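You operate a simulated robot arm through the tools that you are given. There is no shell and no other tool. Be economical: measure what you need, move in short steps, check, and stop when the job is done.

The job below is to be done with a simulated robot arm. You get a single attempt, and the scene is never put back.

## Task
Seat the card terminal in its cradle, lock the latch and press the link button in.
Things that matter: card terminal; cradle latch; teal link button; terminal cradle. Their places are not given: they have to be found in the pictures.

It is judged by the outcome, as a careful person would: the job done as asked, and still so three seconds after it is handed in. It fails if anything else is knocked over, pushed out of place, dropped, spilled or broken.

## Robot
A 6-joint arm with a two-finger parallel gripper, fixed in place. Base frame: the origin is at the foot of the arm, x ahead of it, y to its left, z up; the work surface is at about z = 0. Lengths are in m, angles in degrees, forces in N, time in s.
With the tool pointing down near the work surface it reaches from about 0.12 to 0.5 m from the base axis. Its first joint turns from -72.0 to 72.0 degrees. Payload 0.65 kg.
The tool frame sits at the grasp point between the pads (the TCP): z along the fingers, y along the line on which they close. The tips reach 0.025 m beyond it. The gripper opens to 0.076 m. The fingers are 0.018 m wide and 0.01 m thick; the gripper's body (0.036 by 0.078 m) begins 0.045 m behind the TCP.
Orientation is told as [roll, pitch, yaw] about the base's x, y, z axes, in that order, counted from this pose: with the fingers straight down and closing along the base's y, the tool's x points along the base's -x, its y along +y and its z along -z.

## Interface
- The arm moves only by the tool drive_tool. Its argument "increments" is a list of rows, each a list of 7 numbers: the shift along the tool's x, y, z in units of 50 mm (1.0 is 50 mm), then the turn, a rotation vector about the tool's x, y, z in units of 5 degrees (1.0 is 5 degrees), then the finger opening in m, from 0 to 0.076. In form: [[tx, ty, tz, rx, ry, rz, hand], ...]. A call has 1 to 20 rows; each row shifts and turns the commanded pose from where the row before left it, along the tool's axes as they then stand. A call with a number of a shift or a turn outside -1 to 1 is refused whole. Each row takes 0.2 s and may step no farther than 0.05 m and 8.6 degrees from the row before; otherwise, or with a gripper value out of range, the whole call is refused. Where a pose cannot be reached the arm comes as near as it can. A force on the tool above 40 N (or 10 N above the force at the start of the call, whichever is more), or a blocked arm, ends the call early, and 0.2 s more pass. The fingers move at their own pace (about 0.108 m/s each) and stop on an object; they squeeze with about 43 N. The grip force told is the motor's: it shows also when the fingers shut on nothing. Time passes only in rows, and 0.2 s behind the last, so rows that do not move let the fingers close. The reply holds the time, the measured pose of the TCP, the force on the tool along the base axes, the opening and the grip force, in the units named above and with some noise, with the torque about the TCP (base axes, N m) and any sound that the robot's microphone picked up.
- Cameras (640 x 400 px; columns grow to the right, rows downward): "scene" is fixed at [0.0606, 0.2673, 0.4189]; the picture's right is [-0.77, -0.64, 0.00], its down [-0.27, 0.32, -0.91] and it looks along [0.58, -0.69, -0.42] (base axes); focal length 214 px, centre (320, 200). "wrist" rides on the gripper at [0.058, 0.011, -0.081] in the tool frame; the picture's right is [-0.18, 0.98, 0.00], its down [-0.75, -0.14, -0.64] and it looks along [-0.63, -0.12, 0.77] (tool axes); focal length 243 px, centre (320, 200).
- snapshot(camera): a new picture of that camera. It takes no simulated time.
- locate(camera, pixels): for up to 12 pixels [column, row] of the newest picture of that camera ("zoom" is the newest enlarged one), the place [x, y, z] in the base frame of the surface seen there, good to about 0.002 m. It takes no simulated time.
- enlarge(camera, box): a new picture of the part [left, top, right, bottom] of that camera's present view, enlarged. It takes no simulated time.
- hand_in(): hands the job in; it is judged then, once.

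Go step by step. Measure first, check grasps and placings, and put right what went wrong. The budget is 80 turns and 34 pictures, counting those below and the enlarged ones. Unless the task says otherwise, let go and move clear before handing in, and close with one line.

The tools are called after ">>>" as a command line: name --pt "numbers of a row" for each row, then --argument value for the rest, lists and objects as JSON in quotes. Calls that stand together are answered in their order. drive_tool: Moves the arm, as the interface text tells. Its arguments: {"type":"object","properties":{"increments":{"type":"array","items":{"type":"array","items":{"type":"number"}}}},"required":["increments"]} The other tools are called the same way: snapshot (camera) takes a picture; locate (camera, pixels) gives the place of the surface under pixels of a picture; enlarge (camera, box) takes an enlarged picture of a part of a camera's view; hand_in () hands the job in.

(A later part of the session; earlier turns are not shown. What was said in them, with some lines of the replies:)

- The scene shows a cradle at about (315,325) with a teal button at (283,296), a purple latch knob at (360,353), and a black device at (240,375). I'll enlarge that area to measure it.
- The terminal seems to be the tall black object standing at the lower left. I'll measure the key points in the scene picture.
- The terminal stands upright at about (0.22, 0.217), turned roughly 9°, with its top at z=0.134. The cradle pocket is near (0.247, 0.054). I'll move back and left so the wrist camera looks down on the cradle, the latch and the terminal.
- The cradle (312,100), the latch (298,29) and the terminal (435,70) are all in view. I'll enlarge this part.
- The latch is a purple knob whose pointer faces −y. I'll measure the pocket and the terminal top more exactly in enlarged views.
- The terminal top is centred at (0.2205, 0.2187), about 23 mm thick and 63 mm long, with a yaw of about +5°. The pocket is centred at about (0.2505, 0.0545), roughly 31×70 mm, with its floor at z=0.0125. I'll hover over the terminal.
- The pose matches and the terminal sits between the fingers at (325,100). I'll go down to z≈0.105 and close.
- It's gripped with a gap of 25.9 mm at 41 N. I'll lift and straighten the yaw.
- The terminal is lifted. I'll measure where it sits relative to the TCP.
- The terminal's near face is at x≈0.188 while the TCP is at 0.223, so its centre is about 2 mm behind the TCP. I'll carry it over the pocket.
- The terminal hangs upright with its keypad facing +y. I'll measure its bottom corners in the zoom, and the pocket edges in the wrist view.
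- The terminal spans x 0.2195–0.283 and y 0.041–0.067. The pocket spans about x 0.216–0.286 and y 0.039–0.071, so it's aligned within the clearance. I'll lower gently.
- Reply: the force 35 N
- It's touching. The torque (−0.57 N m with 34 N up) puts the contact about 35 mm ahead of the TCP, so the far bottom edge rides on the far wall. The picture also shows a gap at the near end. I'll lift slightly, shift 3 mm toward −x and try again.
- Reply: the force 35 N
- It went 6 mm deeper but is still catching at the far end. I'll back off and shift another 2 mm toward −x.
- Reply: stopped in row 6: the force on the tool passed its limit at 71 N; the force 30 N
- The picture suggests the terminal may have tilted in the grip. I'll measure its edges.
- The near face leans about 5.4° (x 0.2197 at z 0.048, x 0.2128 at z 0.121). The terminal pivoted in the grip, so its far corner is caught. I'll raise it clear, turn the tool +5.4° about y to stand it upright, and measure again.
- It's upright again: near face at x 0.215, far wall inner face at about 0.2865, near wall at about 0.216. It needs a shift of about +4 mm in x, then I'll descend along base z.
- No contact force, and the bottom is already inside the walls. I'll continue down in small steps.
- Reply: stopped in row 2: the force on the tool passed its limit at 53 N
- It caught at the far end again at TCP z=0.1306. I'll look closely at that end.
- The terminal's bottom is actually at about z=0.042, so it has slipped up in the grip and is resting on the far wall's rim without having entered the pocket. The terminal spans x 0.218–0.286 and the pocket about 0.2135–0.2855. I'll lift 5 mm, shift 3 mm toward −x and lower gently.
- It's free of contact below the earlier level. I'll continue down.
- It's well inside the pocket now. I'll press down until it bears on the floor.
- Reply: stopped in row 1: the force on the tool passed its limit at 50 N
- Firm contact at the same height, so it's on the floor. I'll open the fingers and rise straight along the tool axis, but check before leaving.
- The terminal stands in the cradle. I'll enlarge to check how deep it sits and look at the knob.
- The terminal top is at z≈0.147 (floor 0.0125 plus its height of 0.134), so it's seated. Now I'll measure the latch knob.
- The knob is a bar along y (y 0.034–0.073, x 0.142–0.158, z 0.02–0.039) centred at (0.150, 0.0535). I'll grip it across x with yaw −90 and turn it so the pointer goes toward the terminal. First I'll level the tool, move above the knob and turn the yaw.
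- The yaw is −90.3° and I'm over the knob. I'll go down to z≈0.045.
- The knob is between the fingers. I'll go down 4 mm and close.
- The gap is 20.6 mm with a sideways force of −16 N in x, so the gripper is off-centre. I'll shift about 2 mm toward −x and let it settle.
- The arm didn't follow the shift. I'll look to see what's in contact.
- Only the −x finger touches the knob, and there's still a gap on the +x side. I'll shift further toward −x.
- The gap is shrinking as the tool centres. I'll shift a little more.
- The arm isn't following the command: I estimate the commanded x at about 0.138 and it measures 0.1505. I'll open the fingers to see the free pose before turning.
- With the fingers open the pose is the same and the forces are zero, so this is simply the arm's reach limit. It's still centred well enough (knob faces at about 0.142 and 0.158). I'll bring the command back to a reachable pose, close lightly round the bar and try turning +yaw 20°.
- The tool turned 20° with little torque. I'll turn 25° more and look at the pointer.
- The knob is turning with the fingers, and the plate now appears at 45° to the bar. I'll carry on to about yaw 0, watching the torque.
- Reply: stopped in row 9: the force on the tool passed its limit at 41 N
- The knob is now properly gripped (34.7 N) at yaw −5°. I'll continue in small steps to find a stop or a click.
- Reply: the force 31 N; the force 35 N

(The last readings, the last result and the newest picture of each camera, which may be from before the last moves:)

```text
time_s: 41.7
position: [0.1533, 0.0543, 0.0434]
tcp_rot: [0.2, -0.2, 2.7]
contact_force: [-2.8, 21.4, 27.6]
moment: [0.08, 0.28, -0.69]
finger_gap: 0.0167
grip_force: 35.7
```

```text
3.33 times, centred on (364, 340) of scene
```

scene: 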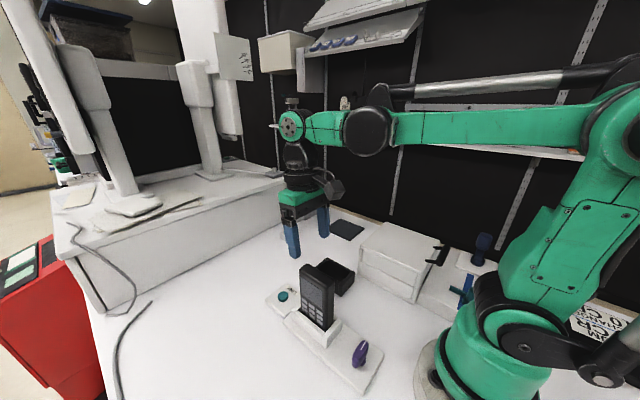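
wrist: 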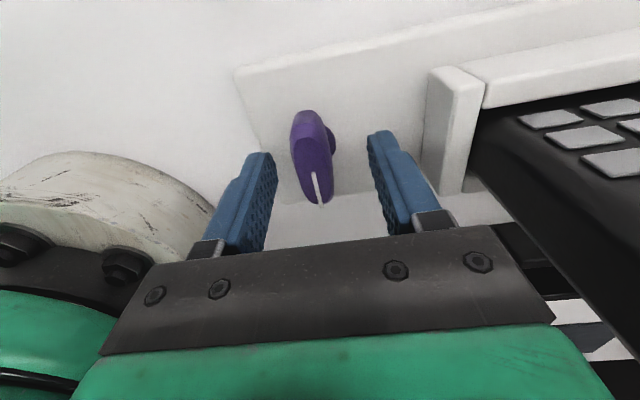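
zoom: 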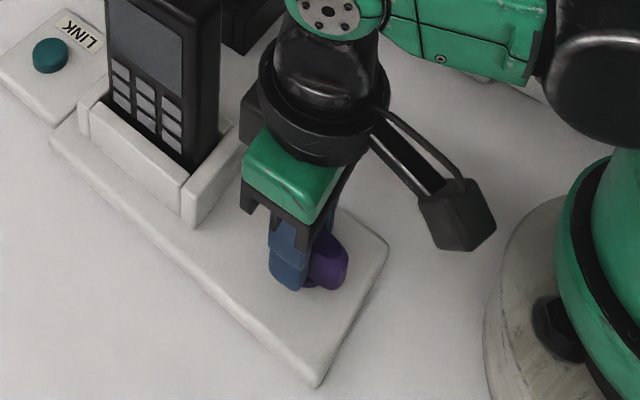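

A torque of −0.69 N m shows an end stop at about 90°, with the pointer toward the terminal. I'll release and rise.

>>> drive_tool --pt "0 0 0 0 0 0.3 0.03" --pt "0 0 0 0 0 0 0.045" --pt "0 0 0 0 0 0 0.05" --pt "0 0 -0.4 0 0 0 0.05" --pt "0 0 -0.8 0 0 0 0.05" --pt "0 0 -0.9 0 0 0 0.05" --pt "0 0 -0.9 0 0 0 0.05" --pt "0 0 -0.6 0 0 0 0.05" --pt "0 0 0 0 0 0 0.05"

>>> enlarge --camera "scene" --box '[262, 256, 390, 376]'

```text
time_s: 43.7
position: [0.1552, 0.0543, 0.2233]
tcp_rot: [0.1, -0.2, 1.3]
contact_force: [-0.1, -0.1, -0.7]
moment: [0.01, -0.03, 0.01]
finger_gap: 0.05
grip_force: 0.0
```

```text
3.33 times, centred on (326, 316) of scene
```

zoom: 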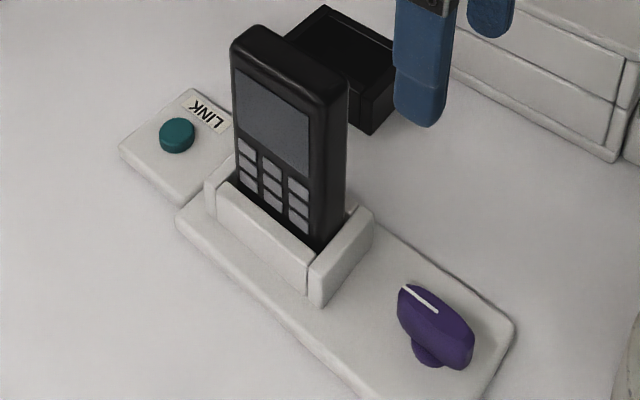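

The latch pointer now faces the terminal, and the terminal is still seated. For the button at (0.350, 0.053), pressing at yaw 0 would bring the camera near the terminal, so I'll move over it high up and turn to yaw −90 first, with the fingers closed.

>>> drive_tool --pt "0 0 -0.4 0 0 0 0.0" --pt "-0.78 -0.023 0 0 0 0 0.0" --pt "-0.78 -0.023 0 0 0 0 0.0" --pt "-0.78 -0.023 0 0 0 0 0.0" --pt "-0.78 -0.023 0 0 0 0 0.0" --pt "-0.8 -0.023 0 0 0 0 0.0" --pt "0 0 0 0 0 0 0.0"

>>> drive_tool --pt "0 0 0 0 0 1 0.0" --pt "0 0 0 0 0 1 0.0" --pt "0 0 0 0 0 1 0.0" --pt "0 0 0 0 0 1 0.0" --pt "0 0 0 0 0 1 0.0" --pt "0 0 0 0 0 1 0.0" --pt "0 0 0 0 0 1 0.0" --pt "0 0 0 0 0 1 0.0" --pt "0 0 0 0 0 1 0.0" --pt "0 0 0 0 0 1 0.0" --pt "0 0 0 0 0 1 0.0" --pt "0 0 0 0 0 1 0.0" --pt "0 0 0 0 0 1 0.0" --pt "0 0 0 0 0 1 0.0" --pt "0 0 0 0 0 1 0.0" --pt "0 0 0 0 0 1 0.0" --pt "0 0 0 0 0 1 0.0" --pt "0 0 0 0 0 1 0.0" --pt "0 0 0 0 0 0 0.0"

```text
time_s: 45.3
position: [0.3497, 0.0526, 0.2437]
tcp_rot: [0.1, -0.2, 1.1]
contact_force: [0.2, 0.1, 1.4]
moment: [-0.05, 0.0, -0.02]
finger_gap: 0.0003
grip_force: 23.8
```

```text
time_s: 49.3
position: [0.3493, 0.0527, 0.2429]
tcp_rot: [0.2, 0.1, -88.9]
contact_force: [0.4, 0.4, -0.4]
moment: [0.01, -0.03, -0.01]
finger_gap: 0.0
grip_force: 24.0
```

I'm over the button with the fingers closed. I'll go down to the tips at about z 0.03.

>>> drive_tool --pt "0 0.02 0.7 0 0 0 0.0" --pt "0 0 0.8 0 0 0 0.0" --pt "0 0 0.8 0 0 0 0.0" --pt "0 0 0.7 0 0 0 0.0" --pt "0 0 0.5 0 0 0 0.0" --pt "0 0 0.2 0 0 0 0.0" --pt "0 0 0 0 0 0 0.0"

>>> enlarge --camera "scene" --box '[240, 210, 360, 320]'

```text
time_s: 50.9
position: [0.351, 0.0532, 0.0566]
tcp_rot: [0.2, 0.2, -88.8]
contact_force: [0.6, -0.1, 0.1]
moment: [-0.02, -0.01, 0.0]
finger_gap: 0.0
grip_force: 24.0
```

```text
3.64 times, centred on (300, 265) of scene
```

zoom: 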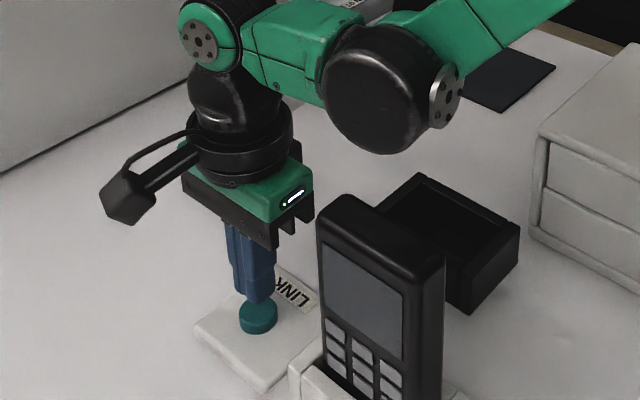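

The tip is right above the button. I'll check the clearance of the black forearm joint above the terminal before pressing.

>>> locate --camera "zoom" --pixels '[[385, 150], [360, 140], [420, 130], [350, 205], [330, 90], [258, 318], [255, 298]]'

```text
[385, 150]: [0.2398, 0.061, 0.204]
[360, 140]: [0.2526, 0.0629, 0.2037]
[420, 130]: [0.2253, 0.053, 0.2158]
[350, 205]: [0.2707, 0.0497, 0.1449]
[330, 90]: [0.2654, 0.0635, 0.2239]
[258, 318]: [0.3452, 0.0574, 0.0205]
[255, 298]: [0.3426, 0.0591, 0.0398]
```

There's about 55 mm of clearance. I'll press slowly.

>>> drive_tool --pt "0 0 0.08 0 0 0 0.0" --pt "0 0 0.08 0 0 0 0.0" --pt "0 0 0.05 0 0 0 0.0" --pt "0 0 0.04 0 0 0 0.0" --pt "0 0 0.04 0 0 0 0.0" --pt "0 0 0 0 0 0 0.0"

```text
time_s: 52.3
position: [0.3508, 0.0536, 0.0441]
tcp_rot: [0.3, 0.1, -88.9]
contact_force: [0.1, -0.5, -0.6]
moment: [0.01, -0.01, 0.01]
finger_gap: 0.0
grip_force: 23.2
```

>>> drive_tool --pt "0 0 0.03 0 0 0 0.0" --pt "0 0 0.03 0 0 0 0.0" --pt "0 0 0.03 0 0 0 0.0" --pt "0 0 0 0 0 0 0.0"

```text
time_s: 53.3
position: [0.3504, 0.0539, 0.0385]
tcp_rot: [0.2, 0.1, -88.8]
contact_force: [0.9, -0.2, 2.8]
moment: [-0.03, -0.03, 0.02]
finger_gap: 0.0002
grip_force: 23.7
heard: click
```

A click was heard at a light force. I'll rise straight up and check that the button stays in.

>>> drive_tool --pt "0 0 -0.2 0 0 0 0.0" --pt "0 0 -0.6 0 0 0 0.0" --pt "0 0 -0.8 0 0 0 0.0" --pt "0 0 -0.8 0 0 0 0.0" --pt "0 0 -0.8 0 0 0 0.0" --pt "0 0 -0.8 0 0 0 0.0" --pt "0 0 0 0 0 0 0.0"

>>> enlarge --camera "scene" --box '[262, 256, 390, 376]'

>>> locate --camera "zoom" --pixels '[[177, 130], [172, 132], [182, 130], [150, 135], [270, 60], [405, 290], [435, 310]]'

```text
time_s: 54.9
position: [0.3487, 0.0543, 0.2387]
tcp_rot: [0.1, 0.1, -88.8]
contact_force: [0.1, -0.3, 1.0]
moment: [0.03, -0.03, 0.0]
finger_gap: 0.0
grip_force: 23.5
```

```text
3.33 times, centred on (326, 316) of scene
```

zoom: 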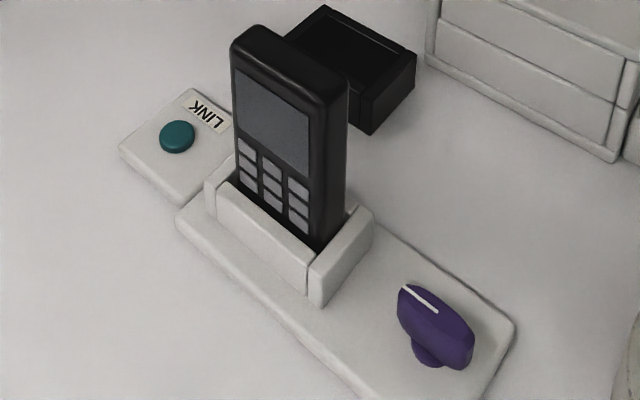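

```text
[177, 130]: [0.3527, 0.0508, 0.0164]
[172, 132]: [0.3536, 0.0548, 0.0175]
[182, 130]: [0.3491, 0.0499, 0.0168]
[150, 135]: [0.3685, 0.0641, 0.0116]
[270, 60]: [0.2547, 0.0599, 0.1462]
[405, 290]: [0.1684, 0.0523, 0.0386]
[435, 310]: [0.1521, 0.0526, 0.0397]
```

The button now sits lower (top at z≈0.0165, before about 0.020) and stays in. The terminal is seated, the latch is turned against its stop, and the arm is clear, so I'll hand in.

>>> hand_in

```text
The job is handed in.
```

The terminal is seated in its cradle, the latch is turned 90° to its end stop, and the link button clicked and stayed in. The latch gave no click and has no markings, so I took the stop, with the pointer facing the terminal, as the locked position.
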